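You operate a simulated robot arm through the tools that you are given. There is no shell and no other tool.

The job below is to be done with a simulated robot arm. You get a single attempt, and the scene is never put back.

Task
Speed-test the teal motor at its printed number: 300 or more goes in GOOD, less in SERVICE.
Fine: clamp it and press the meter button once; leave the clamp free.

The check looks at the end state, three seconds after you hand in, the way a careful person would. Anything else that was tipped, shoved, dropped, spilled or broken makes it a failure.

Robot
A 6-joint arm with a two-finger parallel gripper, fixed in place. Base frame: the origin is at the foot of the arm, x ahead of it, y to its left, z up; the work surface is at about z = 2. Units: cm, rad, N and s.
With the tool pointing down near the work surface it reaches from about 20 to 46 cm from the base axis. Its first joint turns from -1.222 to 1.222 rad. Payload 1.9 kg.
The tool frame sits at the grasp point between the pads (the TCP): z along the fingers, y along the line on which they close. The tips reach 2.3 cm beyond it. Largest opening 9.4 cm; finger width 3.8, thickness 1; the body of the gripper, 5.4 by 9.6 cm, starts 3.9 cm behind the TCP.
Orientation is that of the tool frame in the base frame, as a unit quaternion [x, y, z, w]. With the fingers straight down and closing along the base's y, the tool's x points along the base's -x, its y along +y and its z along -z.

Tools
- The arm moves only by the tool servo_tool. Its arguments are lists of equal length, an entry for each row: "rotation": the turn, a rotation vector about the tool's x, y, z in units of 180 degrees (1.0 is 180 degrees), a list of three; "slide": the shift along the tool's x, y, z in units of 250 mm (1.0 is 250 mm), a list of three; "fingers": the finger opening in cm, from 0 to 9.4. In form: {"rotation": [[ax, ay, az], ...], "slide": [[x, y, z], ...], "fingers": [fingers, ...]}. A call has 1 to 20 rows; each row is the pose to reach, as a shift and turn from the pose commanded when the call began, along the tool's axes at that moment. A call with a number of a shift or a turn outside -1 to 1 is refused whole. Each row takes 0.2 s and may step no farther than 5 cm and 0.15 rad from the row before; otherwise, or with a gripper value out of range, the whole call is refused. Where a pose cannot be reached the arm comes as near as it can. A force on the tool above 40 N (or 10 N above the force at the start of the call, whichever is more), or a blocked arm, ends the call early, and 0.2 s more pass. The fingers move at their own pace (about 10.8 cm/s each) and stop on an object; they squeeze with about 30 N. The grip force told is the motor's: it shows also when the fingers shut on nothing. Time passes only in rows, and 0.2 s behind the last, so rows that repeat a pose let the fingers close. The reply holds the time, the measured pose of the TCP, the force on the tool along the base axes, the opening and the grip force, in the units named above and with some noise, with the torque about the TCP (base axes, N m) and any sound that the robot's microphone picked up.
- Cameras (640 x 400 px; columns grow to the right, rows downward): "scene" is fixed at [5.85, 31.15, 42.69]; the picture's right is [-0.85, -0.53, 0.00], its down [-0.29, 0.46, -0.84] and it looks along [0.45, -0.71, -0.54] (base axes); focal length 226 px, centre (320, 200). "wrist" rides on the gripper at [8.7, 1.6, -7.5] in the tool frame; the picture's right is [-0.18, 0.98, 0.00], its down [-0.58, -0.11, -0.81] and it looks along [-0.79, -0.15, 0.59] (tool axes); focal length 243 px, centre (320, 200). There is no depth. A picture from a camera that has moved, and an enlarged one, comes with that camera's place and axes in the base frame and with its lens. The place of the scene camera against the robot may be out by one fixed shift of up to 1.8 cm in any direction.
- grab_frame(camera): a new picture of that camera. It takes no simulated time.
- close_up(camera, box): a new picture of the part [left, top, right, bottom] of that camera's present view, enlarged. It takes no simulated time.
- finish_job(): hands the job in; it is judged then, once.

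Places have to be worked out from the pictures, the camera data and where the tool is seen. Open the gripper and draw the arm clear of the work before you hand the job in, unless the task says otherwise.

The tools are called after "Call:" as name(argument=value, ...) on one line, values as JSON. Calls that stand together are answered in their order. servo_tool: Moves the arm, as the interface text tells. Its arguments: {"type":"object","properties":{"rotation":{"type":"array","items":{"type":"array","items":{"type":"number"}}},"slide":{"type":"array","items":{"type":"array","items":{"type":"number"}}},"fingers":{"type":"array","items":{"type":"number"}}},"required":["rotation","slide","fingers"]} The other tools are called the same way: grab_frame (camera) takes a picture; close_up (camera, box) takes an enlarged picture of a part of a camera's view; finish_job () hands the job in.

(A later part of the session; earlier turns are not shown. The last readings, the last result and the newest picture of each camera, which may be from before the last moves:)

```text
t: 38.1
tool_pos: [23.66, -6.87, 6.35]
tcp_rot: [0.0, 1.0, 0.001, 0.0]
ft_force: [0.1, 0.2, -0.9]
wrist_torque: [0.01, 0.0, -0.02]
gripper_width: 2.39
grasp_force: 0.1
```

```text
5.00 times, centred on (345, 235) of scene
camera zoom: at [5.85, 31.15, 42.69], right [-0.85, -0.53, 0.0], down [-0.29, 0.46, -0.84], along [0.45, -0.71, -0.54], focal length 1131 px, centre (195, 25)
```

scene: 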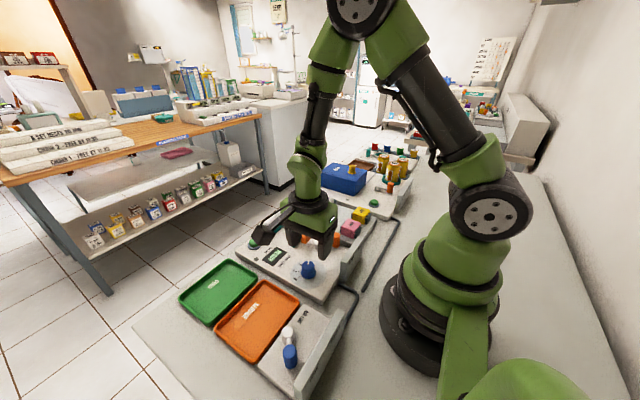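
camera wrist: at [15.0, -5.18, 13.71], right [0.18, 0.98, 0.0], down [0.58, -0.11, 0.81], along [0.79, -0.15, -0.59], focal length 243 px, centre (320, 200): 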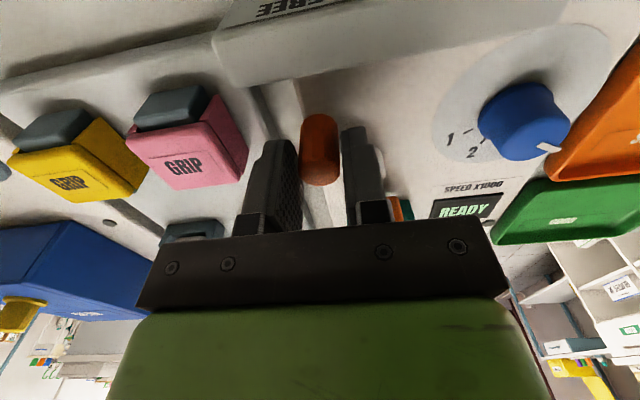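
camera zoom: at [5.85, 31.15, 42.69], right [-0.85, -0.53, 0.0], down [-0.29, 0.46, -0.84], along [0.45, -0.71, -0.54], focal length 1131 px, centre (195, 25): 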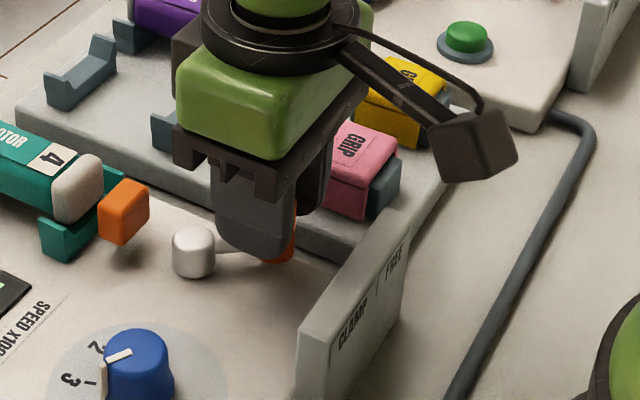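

The handle is caged with no load. Sweeping it along its arc to the halfway point first and checking forces.

Call:
servo_tool(rotation=[[0, 0, 0], [0, 0, 0], [0, 0, 0], [0, 0, 0], [0, 0, 0]], slide=[[0.01, 0.016, 0], [0.0232, 0.0356, 0], [0.03, 0.054, 0], [0.0348, 0.0712, 0], [0.0368, 0.0964, 0]], fingers=[2.2, 2.2, 2.2, 2.2, 2.2])

Call:
grab_frame(camera="wrist")

Call:
close_up(camera="scene", box=[270, 195, 370, 275])

```text
t: 39.3
tool_pos: [22.65, -4.39, 6.39]
tcp_rot: [0.0, 1.0, 0.001, -0.001]
ft_force: [-0.8, -0.4, -0.9]
wrist_torque: [-0.02, 0.01, 0.01]
gripper_width: 2.26
grasp_force: 0.5
```

```text
taken
camera wrist: at [14.0, -2.77, 13.78], right [0.18, 0.98, 0.0], down [0.58, -0.11, 0.81], along [0.79, -0.15, -0.59], focal length 243 px, centre (320, 200)
```

wrist: 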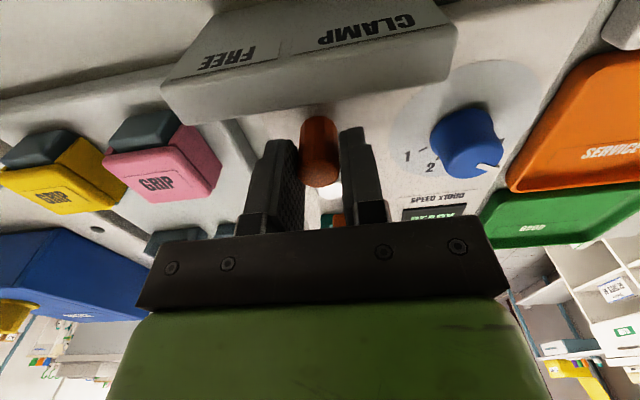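

```text
5.00 times, centred on (320, 235) of scene
camera zoom: at [5.85, 31.15, 42.69], right [-0.85, -0.53, 0.0], down [-0.29, 0.46, -0.84], along [0.45, -0.71, -0.54], focal length 1131 px, centre (320, 25)
```

zoom: 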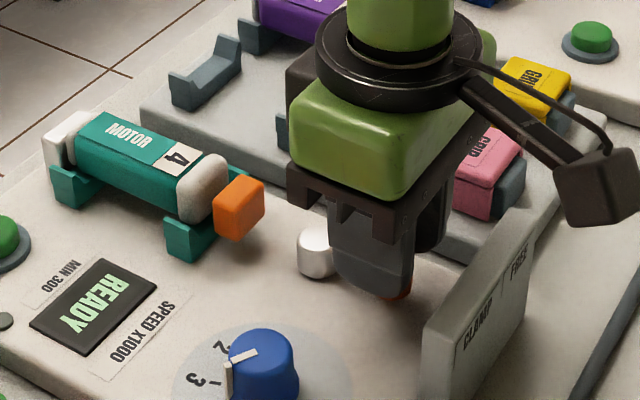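

The jaw has moved up toward the motor and the lever moves easily. Continuing along the arc to the CLAMP side.

Call:
servo_tool(rotation=[[0, 0, 0], [0, 0, 0], [0, 0, 0], [0, 0, 0], [0, 0, 0]], slide=[[-0.002, 0.02, 0], [-0.005, 0.037, 0], [-0.0136, 0.061, 0], [-0.026, 0.0826, 0], [-0.037, 0.0964, 0]], fingers=[2.2, 2.2, 2.2, 2.2, 2.2])

Call:
grab_frame(camera="wrist")

Call:
close_up(camera="scene", box=[270, 195, 370, 275])

```text
t: 40.5
tool_pos: [23.52, -2.04, 6.54]
tcp_rot: [0.0, 1.0, 0.002, -0.002]
ft_force: [-2.8, -8.3, -0.2]
wrist_torque: [-0.17, 0.09, -0.01]
gripper_width: 2.54
grasp_force: 4.1
```

```text
taken
camera wrist: at [14.96, -0.34, 13.88], right [0.18, 0.98, 0.0], down [0.58, -0.11, 0.8], along [0.79, -0.15, -0.59], focal length 243 px, centre (320, 200)
```

wrist: 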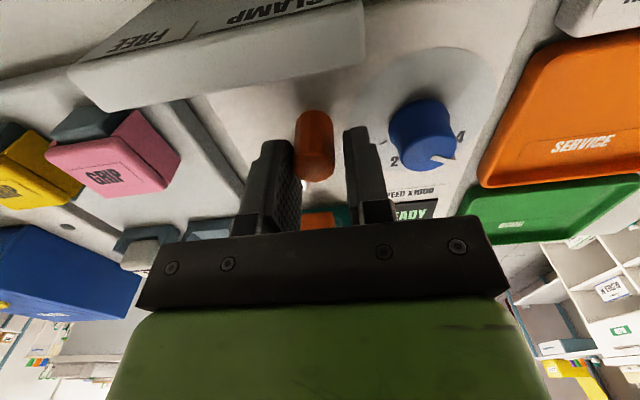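

```text
5.00 times, centred on (320, 235) of scene
camera zoom: at [5.85, 31.15, 42.69], right [-0.85, -0.53, 0.0], down [-0.29, 0.46, -0.84], along [0.45, -0.71, -0.54], focal length 1131 px, centre (320, 25)
```

zoom: 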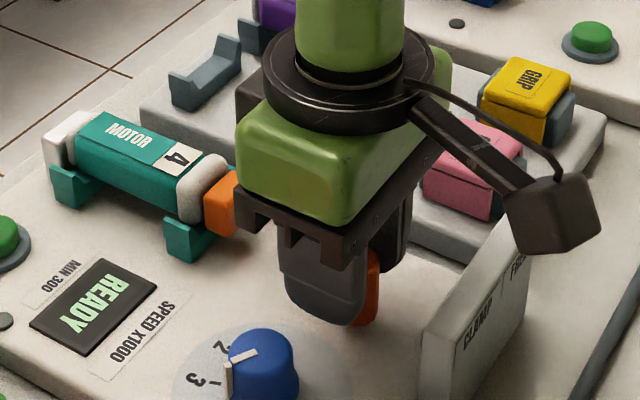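

The lever resists with ~8 N as the jaw meets the motor, and the handle is at roughly 144°. Pushing a little further toward the CLAMP stop.

Call:
servo_tool(rotation=[[0, 0, 0], [0, 0, 0], [0, 0, 0]], slide=[[-0.004, 0.008, 0], [-0.008, 0.014, 0], [-0.012, 0.02, 0]], fingers=[2.2, 2.2, 2.2])

Call:
close_up(camera="wrist", box=[220, 80, 420, 240])

Call:
close_up(camera="scene", box=[270, 195, 370, 275])

```text
t: 41.3
tool_pos: [23.95, -1.38, 6.36]
tcp_rot: [0.001, 1.0, 0.001, -0.002]
ft_force: [-11.4, -29.3, 3.6]
wrist_torque: [-0.52, 0.19, 0.03]
gripper_width: 3.55
grasp_force: 14.6
```

```text
2.50 times, centred on (320, 160) of wrist
camera zoom: at [15.29, 0.2, 13.83], right [0.19, 0.98, 0.0], down [0.58, -0.11, 0.8], along [0.79, -0.15, -0.59], focal length 606 px, centre (320, 300)
```

zoom: 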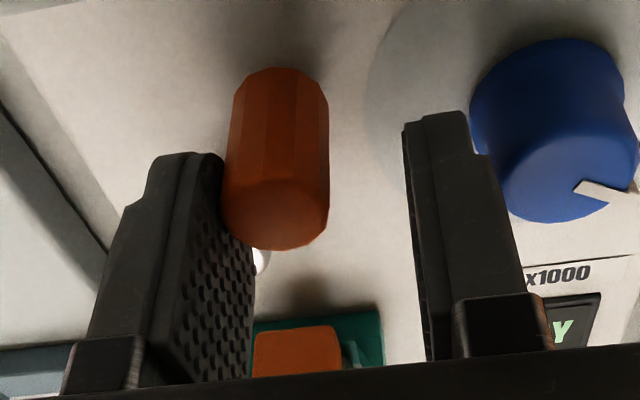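

```text
5.00 times, centred on (320, 235) of scene
camera zoom: at [5.85, 31.15, 42.68], right [-0.85, -0.53, 0.0], down [-0.29, 0.46, -0.84], along [0.45, -0.71, -0.54], focal length 1131 px, centre (320, 25)
```

zoom: 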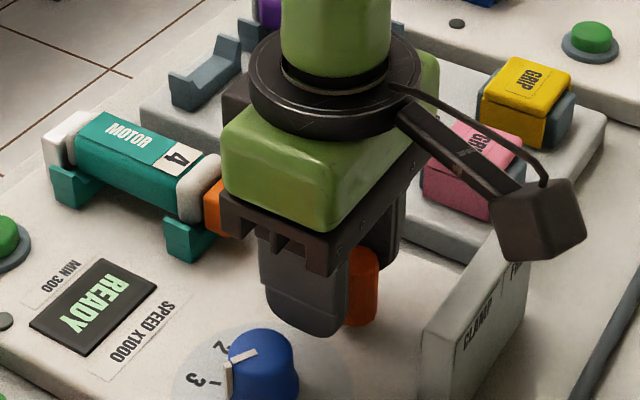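

The handle has stopped moving (the finger yields instead), so it's at its end stop or the jaw is tight. I'll back off, open, rise, and inspect whether it stays clamped.

Call:
servo_tool(rotation=[[0, 0, 0], [0, 0, 0], [0, 0, 0], [0, 0, 0], [0, 0, 0]], slide=[[0.006, -0.024, 0], [0.006, -0.024, 0], [0.006, -0.024, -0.08], [0.006, -0.024, -0.2], [0.006, -0.024, -0.36]], fingers=[3.6, 3.6, 3.6, 3.6, 3.6])

Call:
grab_frame(camera="wrist")

Call:
close_up(camera="wrist", box=[220, 0, 420, 160])

Call:
close_up(camera="scene", box=[250, 195, 360, 275])

```text
t: 42.5
tool_pos: [23.62, -2.06, 15.48]
tcp_rot: [0.0, 1.0, 0.002, -0.001]
ft_force: [0.8, -0.3, -0.4]
wrist_torque: [-0.03, 0.02, 0.01]
gripper_width: 3.61
grasp_force: 0.1
```

```text
taken
camera wrist: at [14.94, -0.46, 22.81], right [0.18, 0.98, 0.0], down [0.58, -0.11, 0.81], along [0.79, -0.15, -0.59], focal length 243 px, centre (320, 200)
```

wrist: 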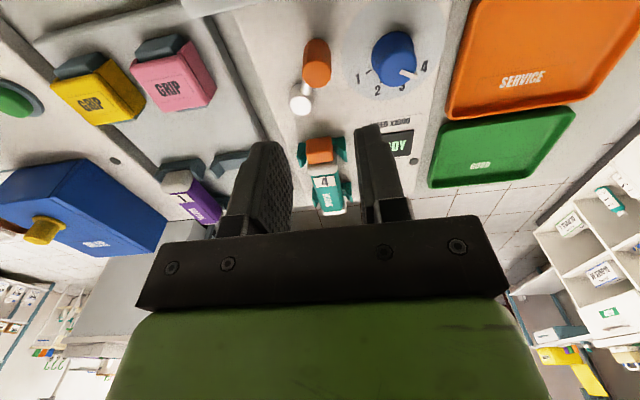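

```text
2.50 times, centred on (320, 80) of wrist
camera zoom: at [14.94, -0.46, 22.81], right [0.18, 0.98, 0.0], down [0.58, -0.11, 0.81], along [0.79, -0.15, -0.59], focal length 606 px, centre (320, 500)
```

zoom: 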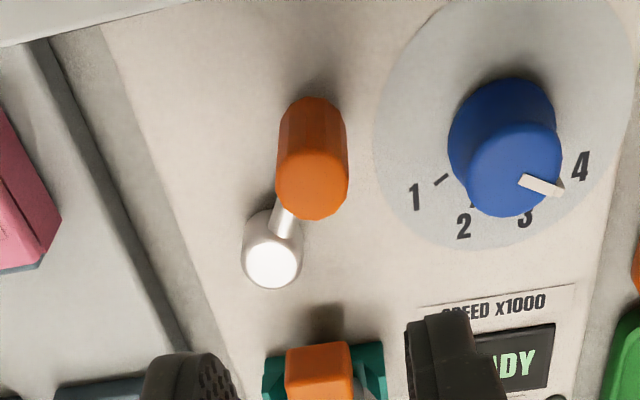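

```text
5.00 times, centred on (305, 235) of scene
camera zoom: at [5.85, 31.15, 42.69], right [-0.85, -0.53, 0.0], down [-0.29, 0.46, -0.84], along [0.45, -0.71, -0.54], focal length 1131 px, centre (395, 25)
```

zoom: 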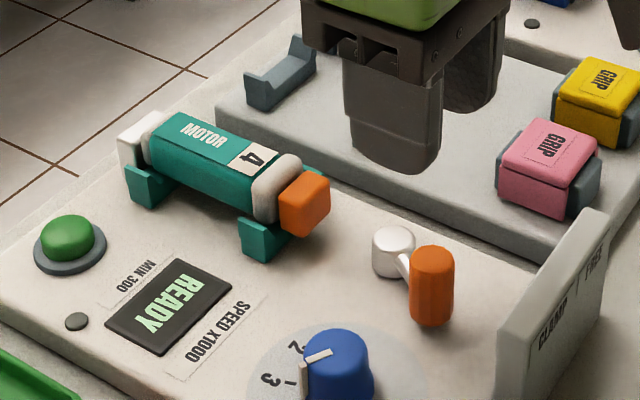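

The lever stays put at about 146° (y≈-2.3), while the CLAMP label is centred near y≈-1.9, so it may be slightly short of full travel. I'll check the jaw/motor/stop contact more closely.

Call:
close_up(camera="wrist", box=[285, 120, 365, 220])

Call:
close_up(camera="scene", box=[262, 205, 322, 250])

```text
4.00 times, centred on (325, 170) of wrist
camera zoom: at [14.94, -0.46, 22.81], right [0.18, 0.98, 0.0], down [0.58, -0.11, 0.81], along [0.79, -0.15, -0.59], focal length 970 px, centre (300, 320)
```

zoom: 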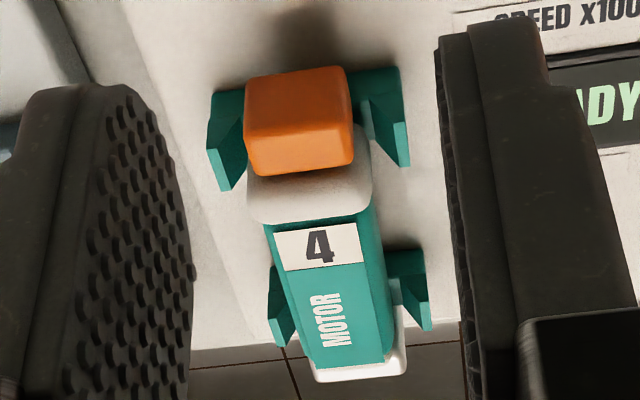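

```text
8.89 times, centred on (292, 228) of scene
camera zoom: at [5.85, 31.15, 42.69], right [-0.85, -0.53, 0.0], down [-0.29, 0.46, -0.84], along [0.45, -0.71, -0.54], focal length 2010 px, centre (569, -44)
```

zoom: 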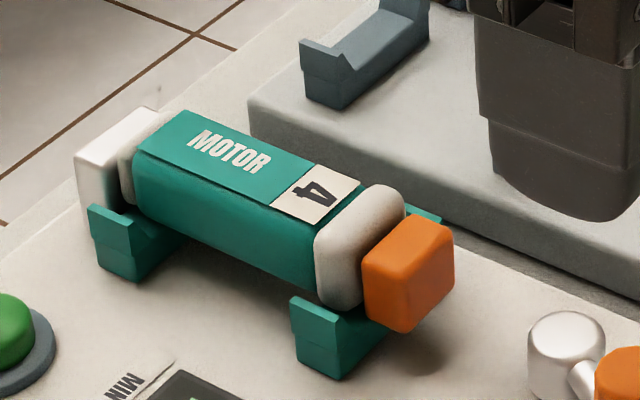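

Jaw, motor and stop are all in contact, but I want the lever fully home. I'll close the fingers and come down on the −y side of the handle to push with a firm, solid finger.

Call:
servo_tool(rotation=[[0, 0, 0], [0, 0, 0], [0, 0, 0], [0, 0, 0], [0, 0, 0]], slide=[[0.02, -0.06, 0.06], [0.04, -0.124, 0.14], [0.04, -0.124, 0.22], [0.04, -0.124, 0.3], [0.04, -0.124, 0.36]], fingers=[1.5, 0, 0, 0, 0])

Call:
grab_frame(camera="wrist")

Call:
close_up(camera="scene", box=[270, 205, 370, 275])

```text
t: 43.7
tool_pos: [22.7, -5.05, 6.43]
tcp_rot: [0.0, 1.0, 0.001, 0.0]
ft_force: [-0.4, -0.5, -0.3]
wrist_torque: [-0.01, 0.02, 0.02]
gripper_width: 0.0
grasp_force: 30.5
```

```text
taken
camera wrist: at [14.02, -3.46, 13.86], right [0.18, 0.98, 0.0], down [0.58, -0.11, 0.81], along [0.79, -0.15, -0.59], focal length 243 px, centre (320, 200)
```

wrist: 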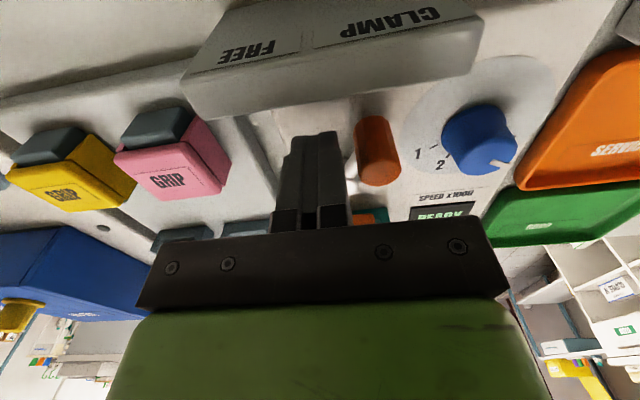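

```text
5.71 times, centred on (320, 240) of scene
camera zoom: at [5.85, 31.15, 42.69], right [-0.85, -0.53, 0.0], down [-0.29, 0.46, -0.84], along [0.45, -0.71, -0.54], focal length 1292 px, centre (320, -29)
```

zoom: 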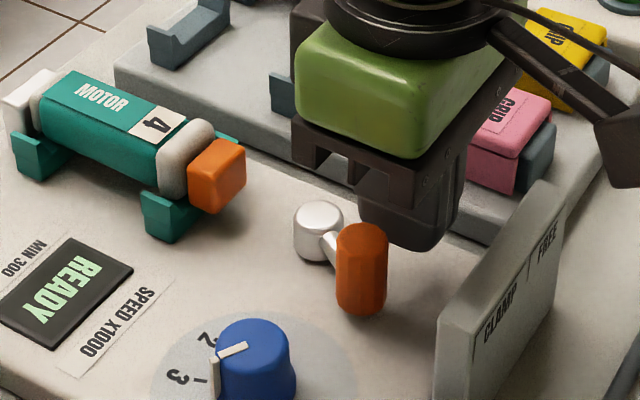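

Closed fingers are just −y of the handle. Pushing gently in +y and reading the force.

Call:
servo_tool(rotation=[[0, 0, 0], [0, 0, 0], [0, 0, 0]], slide=[[0, 0.02, 0], [0, 0.032, 0], [0, 0.04, 0]], fingers=[0, 0, 0])

Call:
servo_tool(rotation=[[0, 0, 0], [0, 0, 0]], slide=[[0, 0.004, 0], [0, 0.006, 0]], fingers=[0, 0])

```text
t: 44.5
tool_pos: [22.75, -4.18, 6.48]
tcp_rot: [-0.001, 1.0, 0.0, 0.0]
ft_force: [-4.0, -16.7, 6.1]
wrist_torque: [-0.36, 0.07, -0.06]
gripper_width: 0.0
grasp_force: 30.1
```

```text
t: 45.2
tool_pos: [22.84, -4.08, 6.44]
tcp_rot: [0.001, 1.0, 0.001, 0.002]
ft_force: [-4.8, -23.4, 0.6]
wrist_torque: [-0.3, 0.07, -0.03]
gripper_width: 0.0
grasp_force: 30.1
stopped in row 2: the force on the tool passed its limit at 41 N (the readings are from after the stop); the commanded pose is now the measured one
```

The lever is now firmly against its stop (41 N with barely any movement). Backing off, rising, and viewing from above.

Call:
servo_tool(rotation=[[0, 0, 0], [0, 0, 0], [0, 0, 0], [0, 0, 0], [0, 0, 0]], slide=[[0, -0.03, 0], [0, -0.04, -0.04], [0, -0.04, -0.16], [0, -0.04, -0.28], [0, 0.02, -0.36]], fingers=[0, 0, 0, 0, 0])

Call:
grab_frame(camera="wrist")

Call:
close_up(camera="wrist", box=[270, 0, 430, 120])

Call:
close_up(camera="scene", box=[250, 205, 360, 275])

```text
t: 46.4
tool_pos: [22.69, -3.58, 15.44]
tcp_rot: [0.001, 1.0, 0.001, 0.001]
ft_force: [-0.4, 0.3, 0.4]
wrist_torque: [0.0, 0.0, -0.04]
gripper_width: 0.01
grasp_force: 30.1
```

```text
taken
camera wrist: at [14.06, -1.96, 22.78], right [0.19, 0.98, 0.0], down [0.58, -0.11, 0.81], along [0.79, -0.15, -0.59], focal length 243 px, centre (320, 200)
```

wrist: 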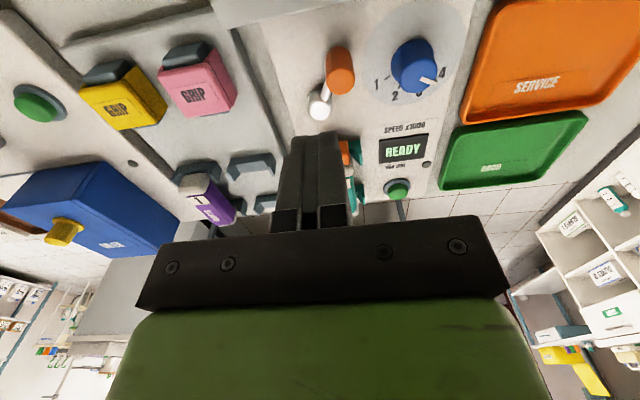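

```text
3.33 times, centred on (350, 60) of wrist
camera zoom: at [14.06, -1.96, 22.78], right [0.19, 0.98, 0.0], down [0.58, -0.11, 0.81], along [0.79, -0.15, -0.59], focal length 809 px, centre (220, 667)
```

zoom: 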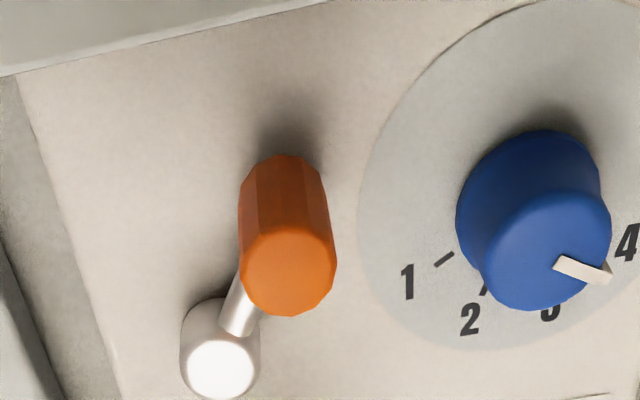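

```text
5.71 times, centred on (305, 240) of scene
camera zoom: at [5.85, 31.15, 42.69], right [-0.85, -0.53, 0.0], down [-0.29, 0.46, -0.84], along [0.45, -0.71, -0.54], focal length 1292 px, centre (406, -29)
```

zoom: 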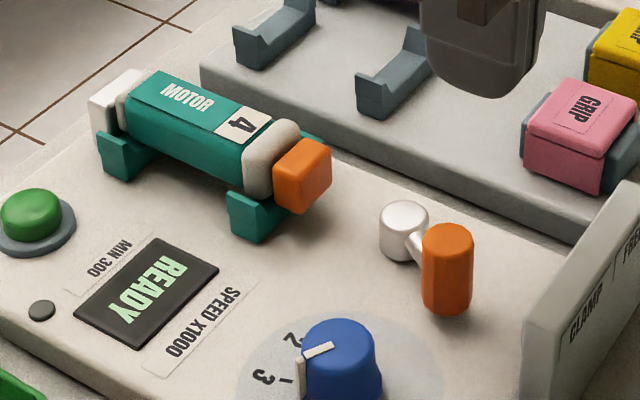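

The handle is at its firm end stop with the motor pinned between jaw and stop. Next I'll move above the green meter button at about (40.35, 3.35) with closed fingers.

Call:
servo_tool(rotation=[[0, 0, 0], [0, 0, 0], [0, 0, 0], [0, 0, 0], [0, 0, 0], [0, 0, 0], [0, 0, 0]], slide=[[-0.14, 0.056, 0], [-0.28, 0.112, 0], [-0.42, 0.168, 0], [-0.56, 0.224, 0], [-0.704, 0.278, 0], [-0.704, 0.278, 0.12], [-0.704, 0.278, 0.23]], fingers=[0, 0, 0, 0, 0, 0, 0])

Call:
grab_frame(camera="wrist")

Call:
close_up(camera="wrist", box=[230, 50, 410, 190])

Call:
close_up(camera="scene", box=[230, 190, 330, 270])

```text
t: 48.0
tool_pos: [40.44, 3.06, 9.96]
tcp_rot: [0.001, 1.0, 0.0, 0.001]
ft_force: [0.8, 0.3, -0.5]
wrist_torque: [0.01, 0.02, 0.02]
gripper_width: 0.01
grasp_force: 30.1
```

```text
taken
camera wrist: at [31.92, 4.74, 17.28], right [0.19, 0.98, 0.0], down [0.58, -0.11, 0.81], along [0.79, -0.15, -0.59], focal length 243 px, centre (320, 200)
```

wrist: 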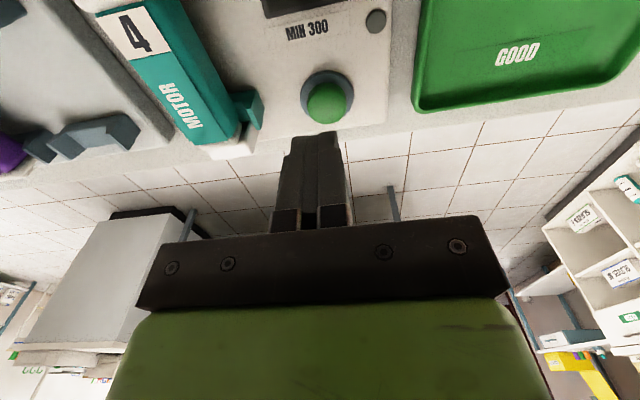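

```text
2.86 times, centred on (320, 120) of wrist
camera zoom: at [31.92, 4.74, 17.28], right [0.19, 0.98, 0.0], down [0.58, -0.11, 0.81], along [0.79, -0.15, -0.59], focal length 693 px, centre (320, 429)
```

zoom: 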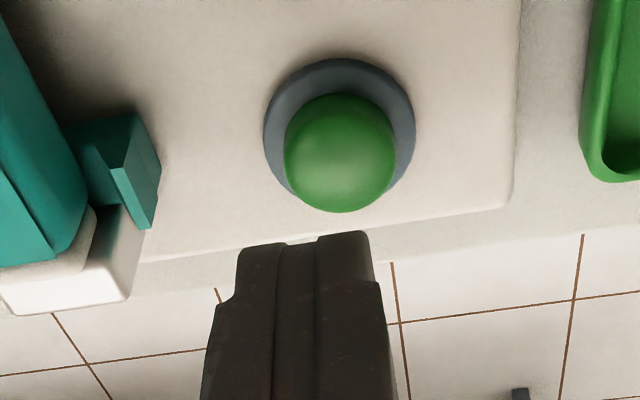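

```text
5.00 times, centred on (280, 230) of scene
camera zoom: at [5.85, 31.15, 42.69], right [-0.85, -0.53, 0.0], down [-0.29, 0.46, -0.84], along [0.45, -0.71, -0.54], focal length 1131 px, centre (520, 50)
```

zoom: 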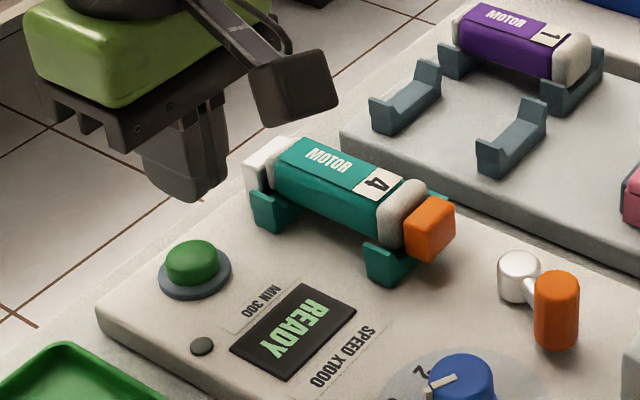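

The button is offset from the TCP by about (-0.2, +0.45). Correcting that and descending to just above the dome.

Call:
servo_tool(rotation=[[0, 0, 0], [0, 0, 0], [0, 0, 0]], slide=[[0.008, 0.018, 0.03], [0.008, 0.018, 0.08], [0.008, 0.018, 0.1]], fingers=[0, 0, 0])

Call:
close_up(camera="wrist", box=[230, 70, 410, 210])

Call:
close_up(camera="scene", box=[230, 200, 310, 270])

```text
t: 48.8
tool_pos: [40.25, 4.0, 7.33]
tcp_rot: [0.001, 1.0, 0.001, 0.001]
ft_force: [1.2, -0.3, -0.4]
wrist_torque: [-0.04, 0.02, 0.01]
gripper_width: 0.0
grasp_force: 30.0
```

```text
2.86 times, centred on (320, 140) of wrist
camera zoom: at [31.63, 5.5, 14.73], right [0.19, 0.98, 0.0], down [0.58, -0.11, 0.81], along [0.79, -0.15, -0.59], focal length 693 px, centre (320, 371)
```

zoom: 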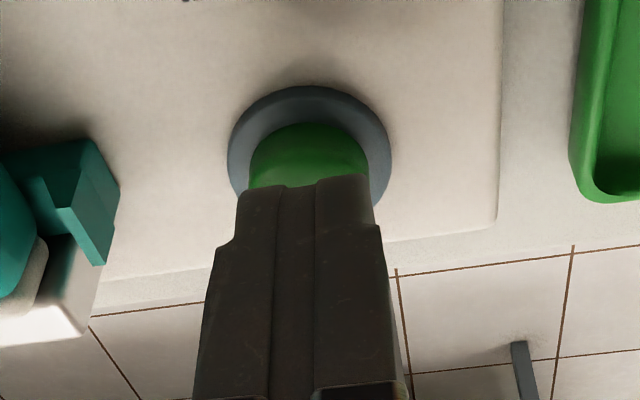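

```text
5.71 times, centred on (270, 235) of scene
camera zoom: at [5.85, 31.15, 42.69], right [-0.85, -0.53, 0.0], down [-0.29, 0.46, -0.84], along [0.45, -0.71, -0.54], focal length 1292 px, centre (606, 0)
```

zoom: 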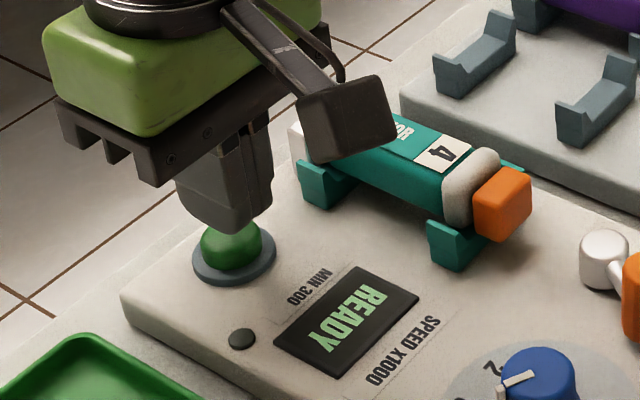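

The tip is now over the dome, about 0.2 cm too far +y. Small correction, then I'll creep down in small steps watching for force or sound.

Call:
servo_tool(rotation=[[0, 0, 0], [0, 0, 0], [0, 0, 0]], slide=[[0.002, -0.007, 0], [0.002, -0.007, 0.01], [0.002, -0.007, 0.02]], fingers=[0, 0, 0])

Call:
close_up(camera="wrist", box=[230, 70, 410, 210])

Call:
close_up(camera="scene", box=[230, 210, 300, 270])

```text
t: 49.6
tool_pos: [40.28, 3.51, 6.69]
tcp_rot: [0.0, 1.0, 0.0, 0.002]
ft_force: [0.0, 0.6, 0.0]
wrist_torque: [0.0, -0.03, -0.04]
gripper_width: 0.01
grasp_force: 30.1
```

```text
2.86 times, centred on (320, 140) of wrist
camera zoom: at [31.61, 5.16, 14.07], right [0.19, 0.98, 0.0], down [0.58, -0.11, 0.81], along [0.79, -0.15, -0.59], focal length 693 px, centre (320, 371)
```

zoom: 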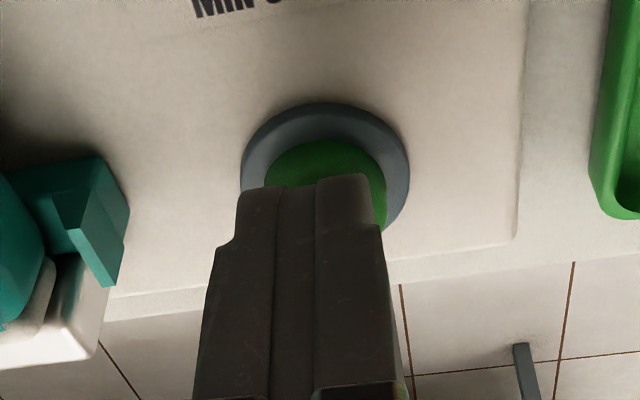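

```text
6.67 times, centred on (265, 240) of scene
camera zoom: at [5.85, 31.15, 42.69], right [-0.85, -0.53, 0.0], down [-0.29, 0.46, -0.84], along [0.45, -0.71, -0.54], focal length 1508 px, centre (687, -67)
```

zoom: 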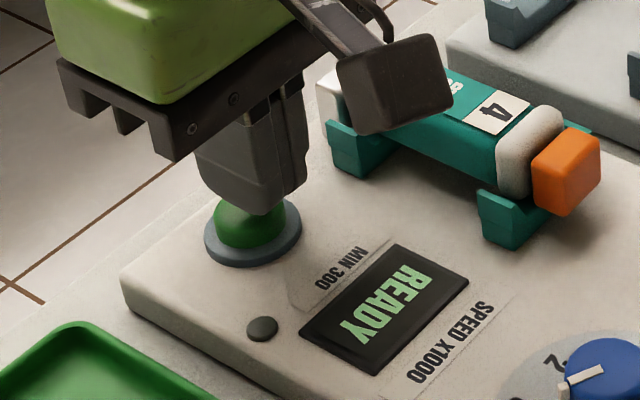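

Aligned within 0.1 cm. Creeping down another 0.3 cm.

Call:
servo_tool(rotation=[[0, 0, 0], [0, 0, 0], [0, 0, 0]], slide=[[0, 0, 0.004], [0, 0, 0.008], [0, 0, 0.012]], fingers=[0, 0, 0])

Call:
close_up(camera="scene", box=[230, 210, 300, 270])

```text
t: 50.4
tool_pos: [40.14, 3.52, 6.34]
tcp_rot: [0.0, 1.0, 0.0, 0.002]
ft_force: [-0.1, 0.4, 0.3]
wrist_torque: [0.02, 0.0, -0.03]
gripper_width: 0.01
grasp_force: 30.2
```

```text
6.67 times, centred on (265, 240) of scene
camera zoom: at [5.85, 31.15, 42.69], right [-0.85, -0.53, 0.0], down [-0.29, 0.46, -0.84], along [0.45, -0.71, -0.54], focal length 1508 px, centre (687, -67)
```

zoom: 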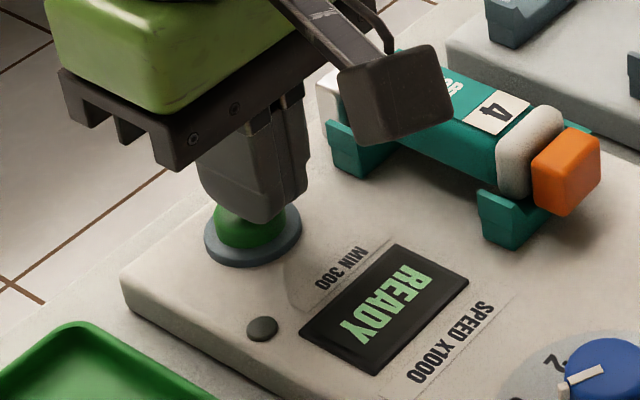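

No contact yet. Another 0.3 cm.

Call:
servo_tool(rotation=[[0, 0, 0], [0, 0, 0], [0, 0, 0]], slide=[[0, 0, 0.004], [0, 0, 0.008], [0, 0, 0.012]], fingers=[0, 0, 0])

Call:
close_up(camera="scene", box=[230, 210, 300, 270])

```text
t: 51.2
tool_pos: [40.25, 3.65, 6.13]
tcp_rot: [0.001, 1.0, -0.001, 0.001]
ft_force: [-0.5, 0.5, -0.3]
wrist_torque: [-0.02, 0.0, -0.01]
gripper_width: 0.0
grasp_force: 29.3
```

```text
6.67 times, centred on (265, 240) of scene
camera zoom: at [5.85, 31.15, 42.69], right [-0.85, -0.53, 0.0], down [-0.29, 0.46, -0.84], along [0.45, -0.71, -0.54], focal length 1508 px, centre (687, -67)
```

zoom: 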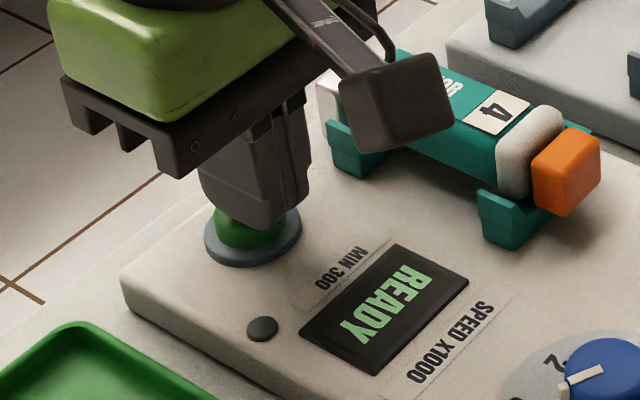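

Still free; continuing down.

Call:
servo_tool(rotation=[[0, 0, 0], [0, 0, 0], [0, 0, 0]], slide=[[0, 0, 0.004], [0, 0, 0.008], [0, 0, 0.01]], fingers=[0, 0, 0])

Call:
close_up(camera="scene", box=[230, 210, 300, 270])

```text
t: 52.0
tool_pos: [40.17, 3.51, 5.84]
tcp_rot: [0.001, 1.0, 0.0, 0.001]
ft_force: [-0.9, -0.4, -0.1]
wrist_torque: [-0.03, 0.02, 0.01]
gripper_width: 0.0
grasp_force: 29.7
```

```text
6.67 times, centred on (265, 240) of scene
camera zoom: at [5.85, 31.15, 42.69], right [-0.85, -0.53, 0.0], down [-0.29, 0.46, -0.84], along [0.45, -0.71, -0.54], focal length 1508 px, centre (687, -67)
```

zoom: 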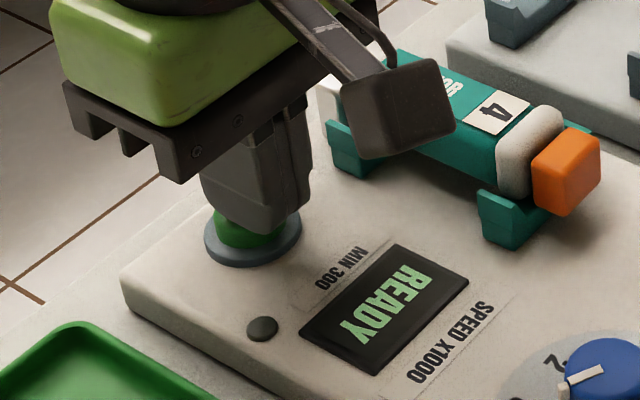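

Still no contact force (tip at ≈3.5). Stepping 0.2 cm more.

Call:
servo_tool(rotation=[[0, 0, 0], [0, 0, 0]], slide=[[0, 0, 0.004], [0, 0, 0.008]], fingers=[0, 0])

Call:
close_up(camera="scene", box=[230, 210, 300, 270])

Call:
close_up(camera="wrist", box=[230, 70, 410, 210])

```text
t: 52.6
tool_pos: [40.18, 3.63, 5.68]
tcp_rot: [0.001, 1.0, 0.0, 0.001]
ft_force: [-0.2, 0.2, 2.0]
wrist_torque: [0.02, 0.0, 0.01]
gripper_width: 0.04
grasp_force: 29.7
```

```text
6.67 times, centred on (265, 240) of scene
camera zoom: at [5.85, 31.15, 42.69], right [-0.85, -0.53, 0.0], down [-0.29, 0.46, -0.84], along [0.45, -0.71, -0.54], focal length 1508 px, centre (687, -67)
```

zoom: 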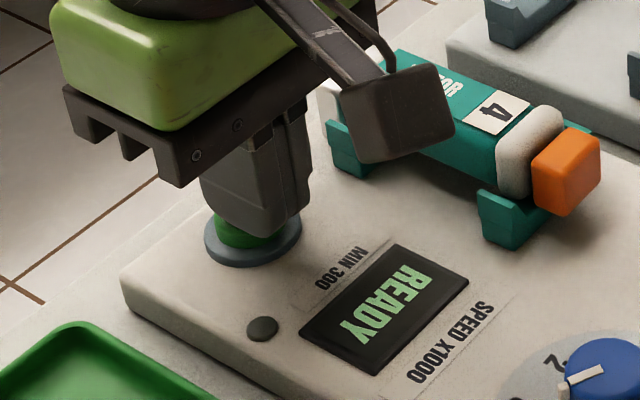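

```text
2.86 times, centred on (320, 140) of wrist
camera zoom: at [31.59, 5.22, 13.02], right [0.19, 0.98, 0.0], down [0.58, -0.11, 0.81], along [0.79, -0.15, -0.59], focal length 693 px, centre (320, 371)
```

zoom: 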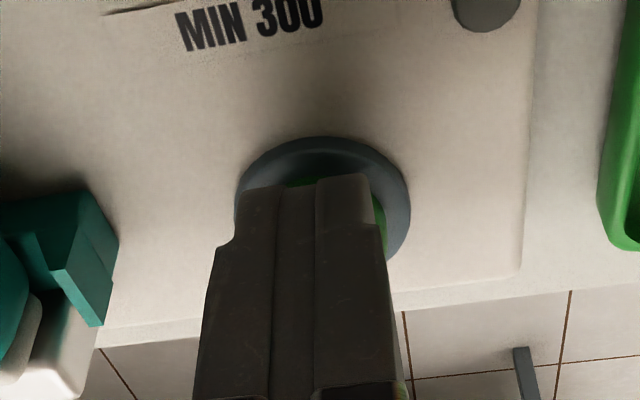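

First contact (2 N). Pressing further in small steps without lifting.

Call:
servo_tool(rotation=[[0, 0, 0], [0, 0, 0]], slide=[[0, 0, 0.004], [0, 0, 0.007]], fingers=[0, 0])

Call:
close_up(camera="scene", box=[230, 210, 300, 270])

```text
t: 53.2
tool_pos: [40.24, 3.78, 5.36]
tcp_rot: [0.001, 1.0, 0.0, 0.0]
ft_force: [0.5, -1.0, 2.7]
wrist_torque: [-0.06, 0.01, 0.02]
gripper_width: 0.0
grasp_force: 29.8
```

```text
6.67 times, centred on (265, 240) of scene
camera zoom: at [5.85, 31.15, 42.69], right [-0.85, -0.53, 0.0], down [-0.29, 0.46, -0.84], along [0.45, -0.71, -0.54], focal length 1508 px, centre (687, -67)
```

zoom: 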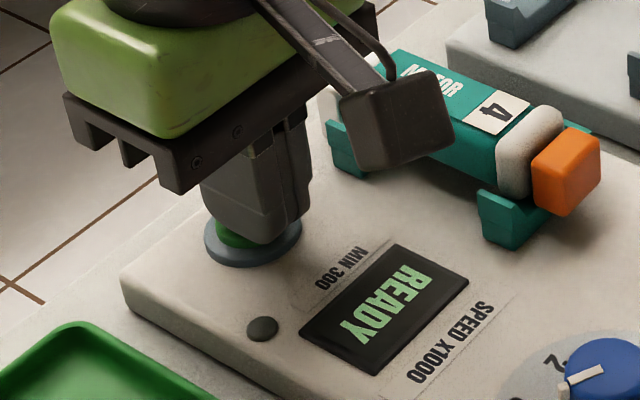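

The button is yielding (2.7 N) but the display is unchanged. Pressing 0.15 cm further.

Call:
servo_tool(rotation=[[0, 0, 0], [0, 0, 0]], slide=[[0, 0, 0.004], [0, 0, 0.007]], fingers=[0, 0])

Call:
close_up(camera="scene", box=[230, 210, 300, 270])

```text
t: 53.8
tool_pos: [40.17, 3.58, 5.31]
tcp_rot: [0.001, 1.0, 0.001, 0.001]
ft_force: [1.4, 0.8, 2.4]
wrist_torque: [0.05, 0.0, 0.0]
gripper_width: 0.0
grasp_force: 30.2
heard: click
```

```text
6.67 times, centred on (265, 240) of scene
camera zoom: at [5.85, 31.15, 42.69], right [-0.85, -0.53, 0.0], down [-0.29, 0.46, -0.84], along [0.45, -0.71, -0.54], focal length 1508 px, centre (687, -67)
```

zoom: 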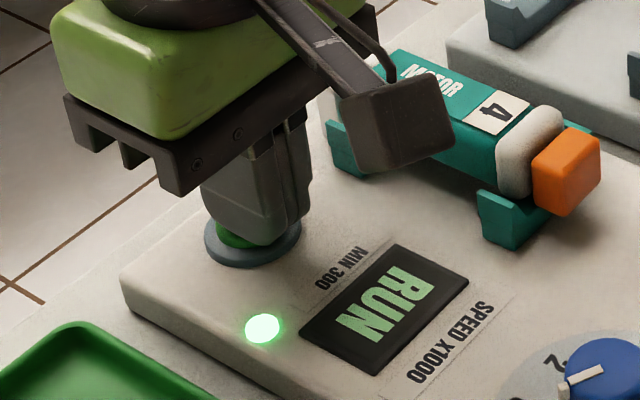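

Click heard, and the display shows RUN with the lamp lit. Lifting off the button straight up and waiting for the result.

Call:
servo_tool(rotation=[[0, 0, 0], [0, 0, 0], [0, 0, 0], [0, 0, 0], [0, 0, 0], [0, 0, 0]], slide=[[0, 0, -0.08], [0, 0, -0.2], [0, 0, -0.36], [0, 0, -0.36], [0, 0, -0.36], [0, 0, -0.36]], fingers=[0, 0, 0, 0, 0, 0])

Call:
close_up(camera="scene", box=[230, 200, 330, 275])

```text
t: 55.2
tool_pos: [40.05, 3.69, 14.12]
tcp_rot: [0.001, 1.0, -0.001, 0.001]
ft_force: [-0.5, 0.5, 0.0]
wrist_torque: [-0.01, 0.01, -0.01]
gripper_width: 0.0
grasp_force: 29.8
```

```text
5.33 times, centred on (280, 238) of scene
camera zoom: at [5.85, 31.15, 42.69], right [-0.85, -0.53, 0.0], down [-0.29, 0.46, -0.84], along [0.45, -0.71, -0.54], focal length 1206 px, centre (533, 0)
```

zoom: 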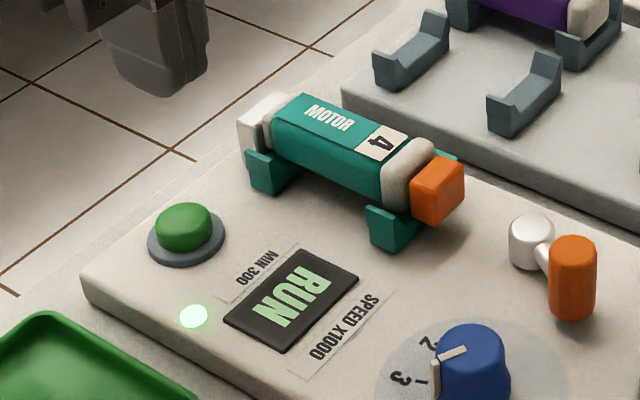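

The meter is still running; waiting in place.

Call:
servo_tool(rotation=[[0, 0, 0], [0, 0, 0], [0, 0, 0], [0, 0, 0], [0, 0, 0], [0, 0, 0], [0, 0, 0], [0, 0, 0], [0, 0, 0], [0, 0, 0]], slide=[[0, 0, 0], [0, 0, 0], [0, 0, 0], [0, 0, 0], [0, 0, 0], [0, 0, 0], [0, 0, 0], [0, 0, 0], [0, 0, 0], [0, 0, 0]], fingers=[0, 0, 0, 0, 0, 0, 0, 0, 0, 0])

Call:
close_up(camera="scene", box=[230, 200, 330, 275])

```text
t: 57.4
tool_pos: [39.94, 3.7, 14.15]
tcp_rot: [0.001, 1.0, 0.0, 0.001]
ft_force: [-0.1, 0.2, 0.0]
wrist_torque: [-0.02, 0.0, 0.03]
gripper_width: 0.0
grasp_force: 29.9
```

```text
5.33 times, centred on (280, 238) of scene
camera zoom: at [5.85, 31.15, 42.69], right [-0.85, -0.53, 0.0], down [-0.29, 0.46, -0.84], along [0.45, -0.71, -0.54], focal length 1206 px, centre (533, 0)
```

zoom: 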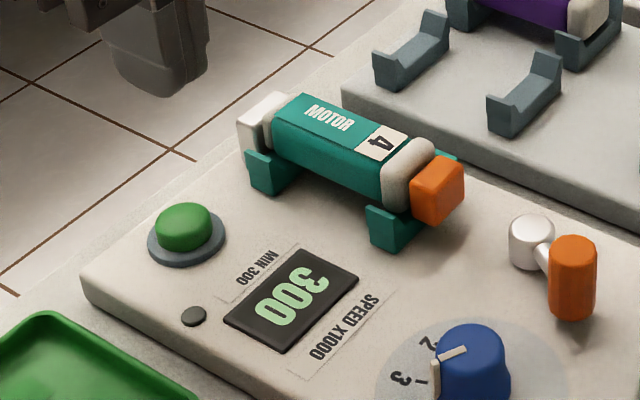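

The display changed; I'll zoom in to read the value exactly.

Call:
close_up(camera="scene", box=[262, 242, 302, 268])

Call:
grab_frame(camera="wrist")

```text
15.38 times, centred on (282, 255) of scene
camera zoom: at [5.85, 31.15, 42.69], right [-0.85, -0.53, 0.0], down [-0.29, 0.46, -0.84], along [0.45, -0.71, -0.54], focal length 3479 px, centre (905, -646)
```

zoom: 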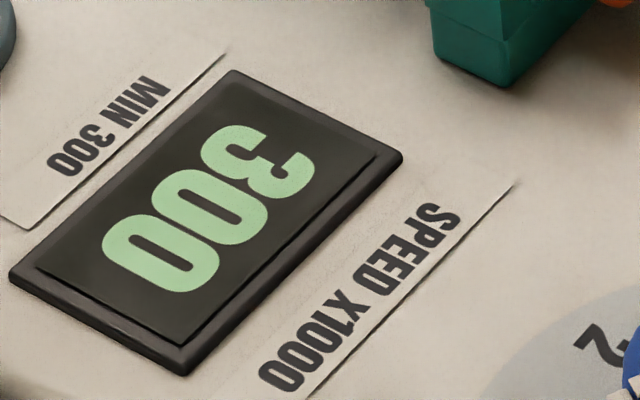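

```text
taken
camera wrist: at [31.37, 5.3, 21.48], right [0.19, 0.98, 0.0], down [0.58, -0.11, 0.81], along [0.79, -0.15, -0.59], focal length 243 px, centre (320, 200)
```

wrist: 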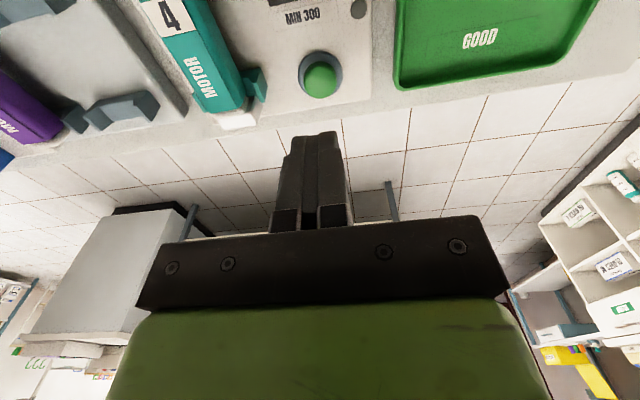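

The meter reads 300, which meets "300 or more", so the motor goes in GOOD. First I free the clamp, so I'm moving back above the lever handle.

Call:
servo_tool(rotation=[[0, 0, 0], [0, 0, 0], [0, 0, 0], [0, 0, 0], [0, 0, 0]], slide=[[0.135, -0.047, -0.03], [0.27, -0.094, -0.03], [0.405, -0.141, -0.03], [0.54, -0.188, -0.03], [0.676, -0.238, -0.03]], fingers=[0, 1, 2, 3.6, 3.6])

Call:
grab_frame(camera="wrist")

Call:
close_up(camera="wrist", box=[240, 20, 440, 170])

```text
t: 58.6
tool_pos: [23.17, -2.2, 14.59]
tcp_rot: [0.001, 1.0, 0.001, 0.001]
ft_force: [-0.6, 0.6, 0.1]
wrist_torque: [-0.02, -0.01, 0.0]
gripper_width: 3.6
grasp_force: 0.0
```

```text
taken
camera wrist: at [14.49, -0.47, 22.1], right [0.19, 0.98, 0.0], down [0.58, -0.11, 0.81], along [0.79, -0.15, -0.59], focal length 243 px, centre (320, 200)
```

wrist: 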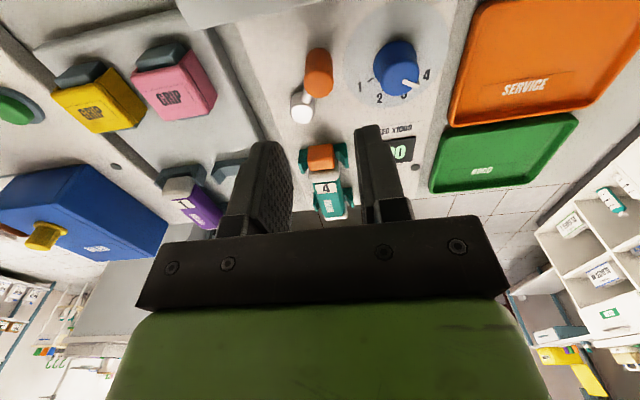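

```text
2.67 times, centred on (340, 95) of wrist
camera zoom: at [14.49, -0.47, 22.1], right [0.19, 0.98, 0.0], down [0.58, -0.11, 0.81], along [0.79, -0.15, -0.59], focal length 647 px, centre (267, 480)
```

zoom: 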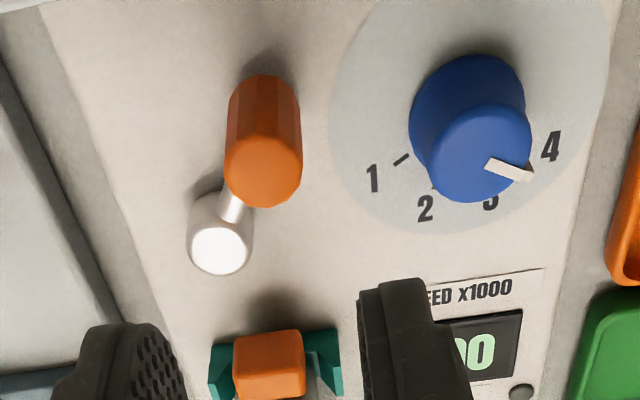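

Handle is centred in y between the fingers. Descending around it to z≈6.3.

Call:
servo_tool(rotation=[[0, 0, 0], [0, 0, 0], [0, 0, 0], [0, 0, 0], [0, 0, 0]], slide=[[0, 0, 0.1], [0, 0, 0.2], [0, 0, 0.28], [0, 0, 0.344], [0, 0, 0.344]], fingers=[3.6, 3.6, 3.6, 3.6, 2.4])

Call:
grab_frame(camera="wrist")

Call:
close_up(camera="scene", box=[270, 195, 370, 275])

```text
t: 59.8
tool_pos: [23.19, -2.37, 6.35]
tcp_rot: [0.001, 1.0, 0.001, 0.002]
ft_force: [-0.4, 0.7, 0.0]
wrist_torque: [0.0, 0.0, 0.02]
gripper_width: 2.4
grasp_force: 0.0
```

```text
taken
camera wrist: at [14.55, -0.68, 13.66], right [0.19, 0.98, 0.0], down [0.58, -0.11, 0.81], along [0.79, -0.15, -0.59], focal length 243 px, centre (320, 200)
```

wrist: 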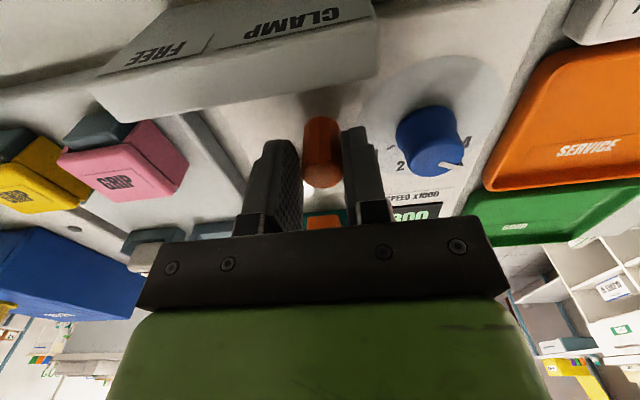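

```text
5.00 times, centred on (320, 235) of scene
camera zoom: at [5.85, 31.15, 42.69], right [-0.85, -0.53, 0.0], down [-0.29, 0.46, -0.84], along [0.45, -0.71, -0.54], focal length 1131 px, centre (320, 25)
```

zoom: 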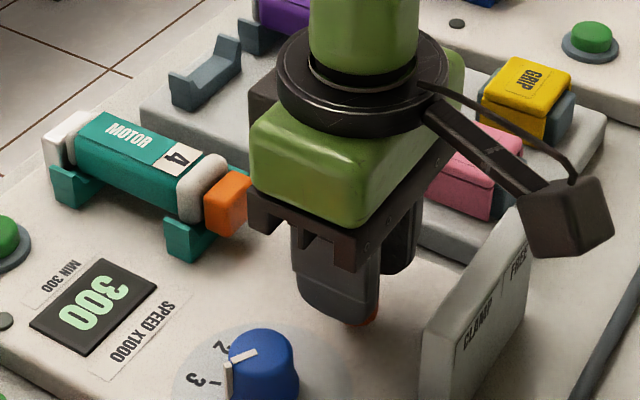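

Handle is caged and the display still shows 300. Sweeping the lever back toward FREE, first half.

Call:
servo_tool(rotation=[[0, 0, 0], [0, 0, 0], [0, 0, 0], [0, 0, 0], [0, 0, 0]], slide=[[0.008, -0.016, 0], [0.0172, -0.0332, 0], [0.022, -0.052, 0], [0.0256, -0.07, 0], [0.025, -0.09, 0]], fingers=[2.2, 2.2, 2.2, 2.2, 2.2])

Call:
close_up(camera="scene", box=[270, 195, 370, 275])

```text
t: 61.0
tool_pos: [22.65, -4.55, 6.42]
tcp_rot: [0.002, 1.0, 0.0, 0.001]
ft_force: [0.5, 0.3, -0.1]
wrist_torque: [0.01, 0.03, -0.01]
gripper_width: 2.21
grasp_force: 0.6
```

```text
5.00 times, centred on (320, 235) of scene
camera zoom: at [5.85, 31.15, 42.69], right [-0.85, -0.53, 0.0], down [-0.29, 0.46, -0.84], along [0.45, -0.71, -0.54], focal length 1131 px, centre (320, 25)
```

zoom: 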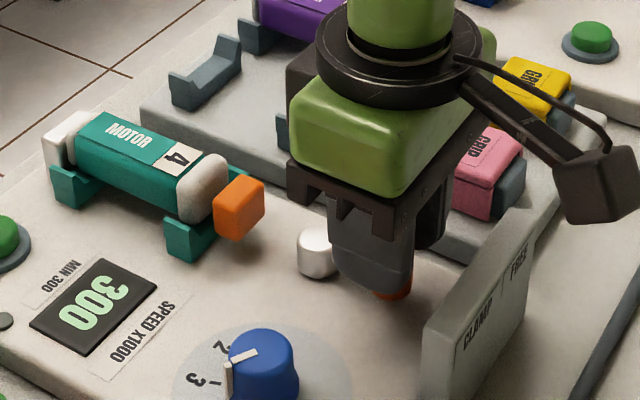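

The jaw is retracting freely. Completing the sweep to FREE.

Call:
servo_tool(rotation=[[0, 0, 0], [0, 0, 0], [0, 0, 0], [0, 0, 0], [0, 0, 0], [0, 0, 0]], slide=[[-0.001, -0.0164, 0], [-0.006, -0.034, 0], [-0.0124, -0.052, 0], [-0.025, -0.0736, 0], [-0.036, -0.0876, 0], [-0.04, -0.096, 0]], fingers=[2.2, 2.2, 2.2, 2.2, 2.2, 2.2])

Call:
grab_frame(camera="wrist")

Call:
close_up(camera="scene", box=[270, 195, 370, 275])

```text
t: 62.4
tool_pos: [23.5, -6.96, 6.38]
tcp_rot: [0.001, 1.0, 0.0, 0.001]
ft_force: [-0.9, 5.6, 1.7]
wrist_torque: [0.09, 0.0, -0.01]
gripper_width: 2.43
grasp_force: 2.5
```

```text
taken
camera wrist: at [14.9, -5.33, 13.8], right [0.19, 0.98, 0.0], down [0.58, -0.11, 0.81], along [0.79, -0.15, -0.59], focal length 243 px, centre (320, 200)
```

wrist: 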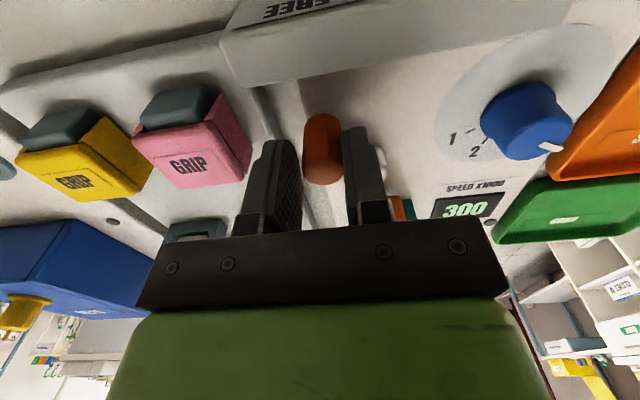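

```text
5.00 times, centred on (320, 235) of scene
camera zoom: at [5.85, 31.16, 42.69], right [-0.85, -0.53, 0.0], down [-0.29, 0.46, -0.84], along [0.45, -0.71, -0.54], focal length 1131 px, centre (320, 25)
```

zoom: 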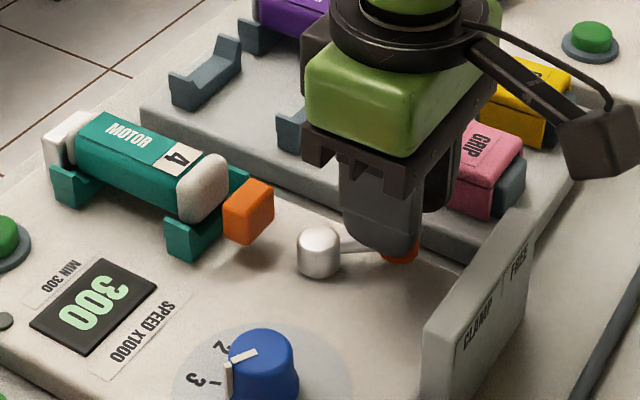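

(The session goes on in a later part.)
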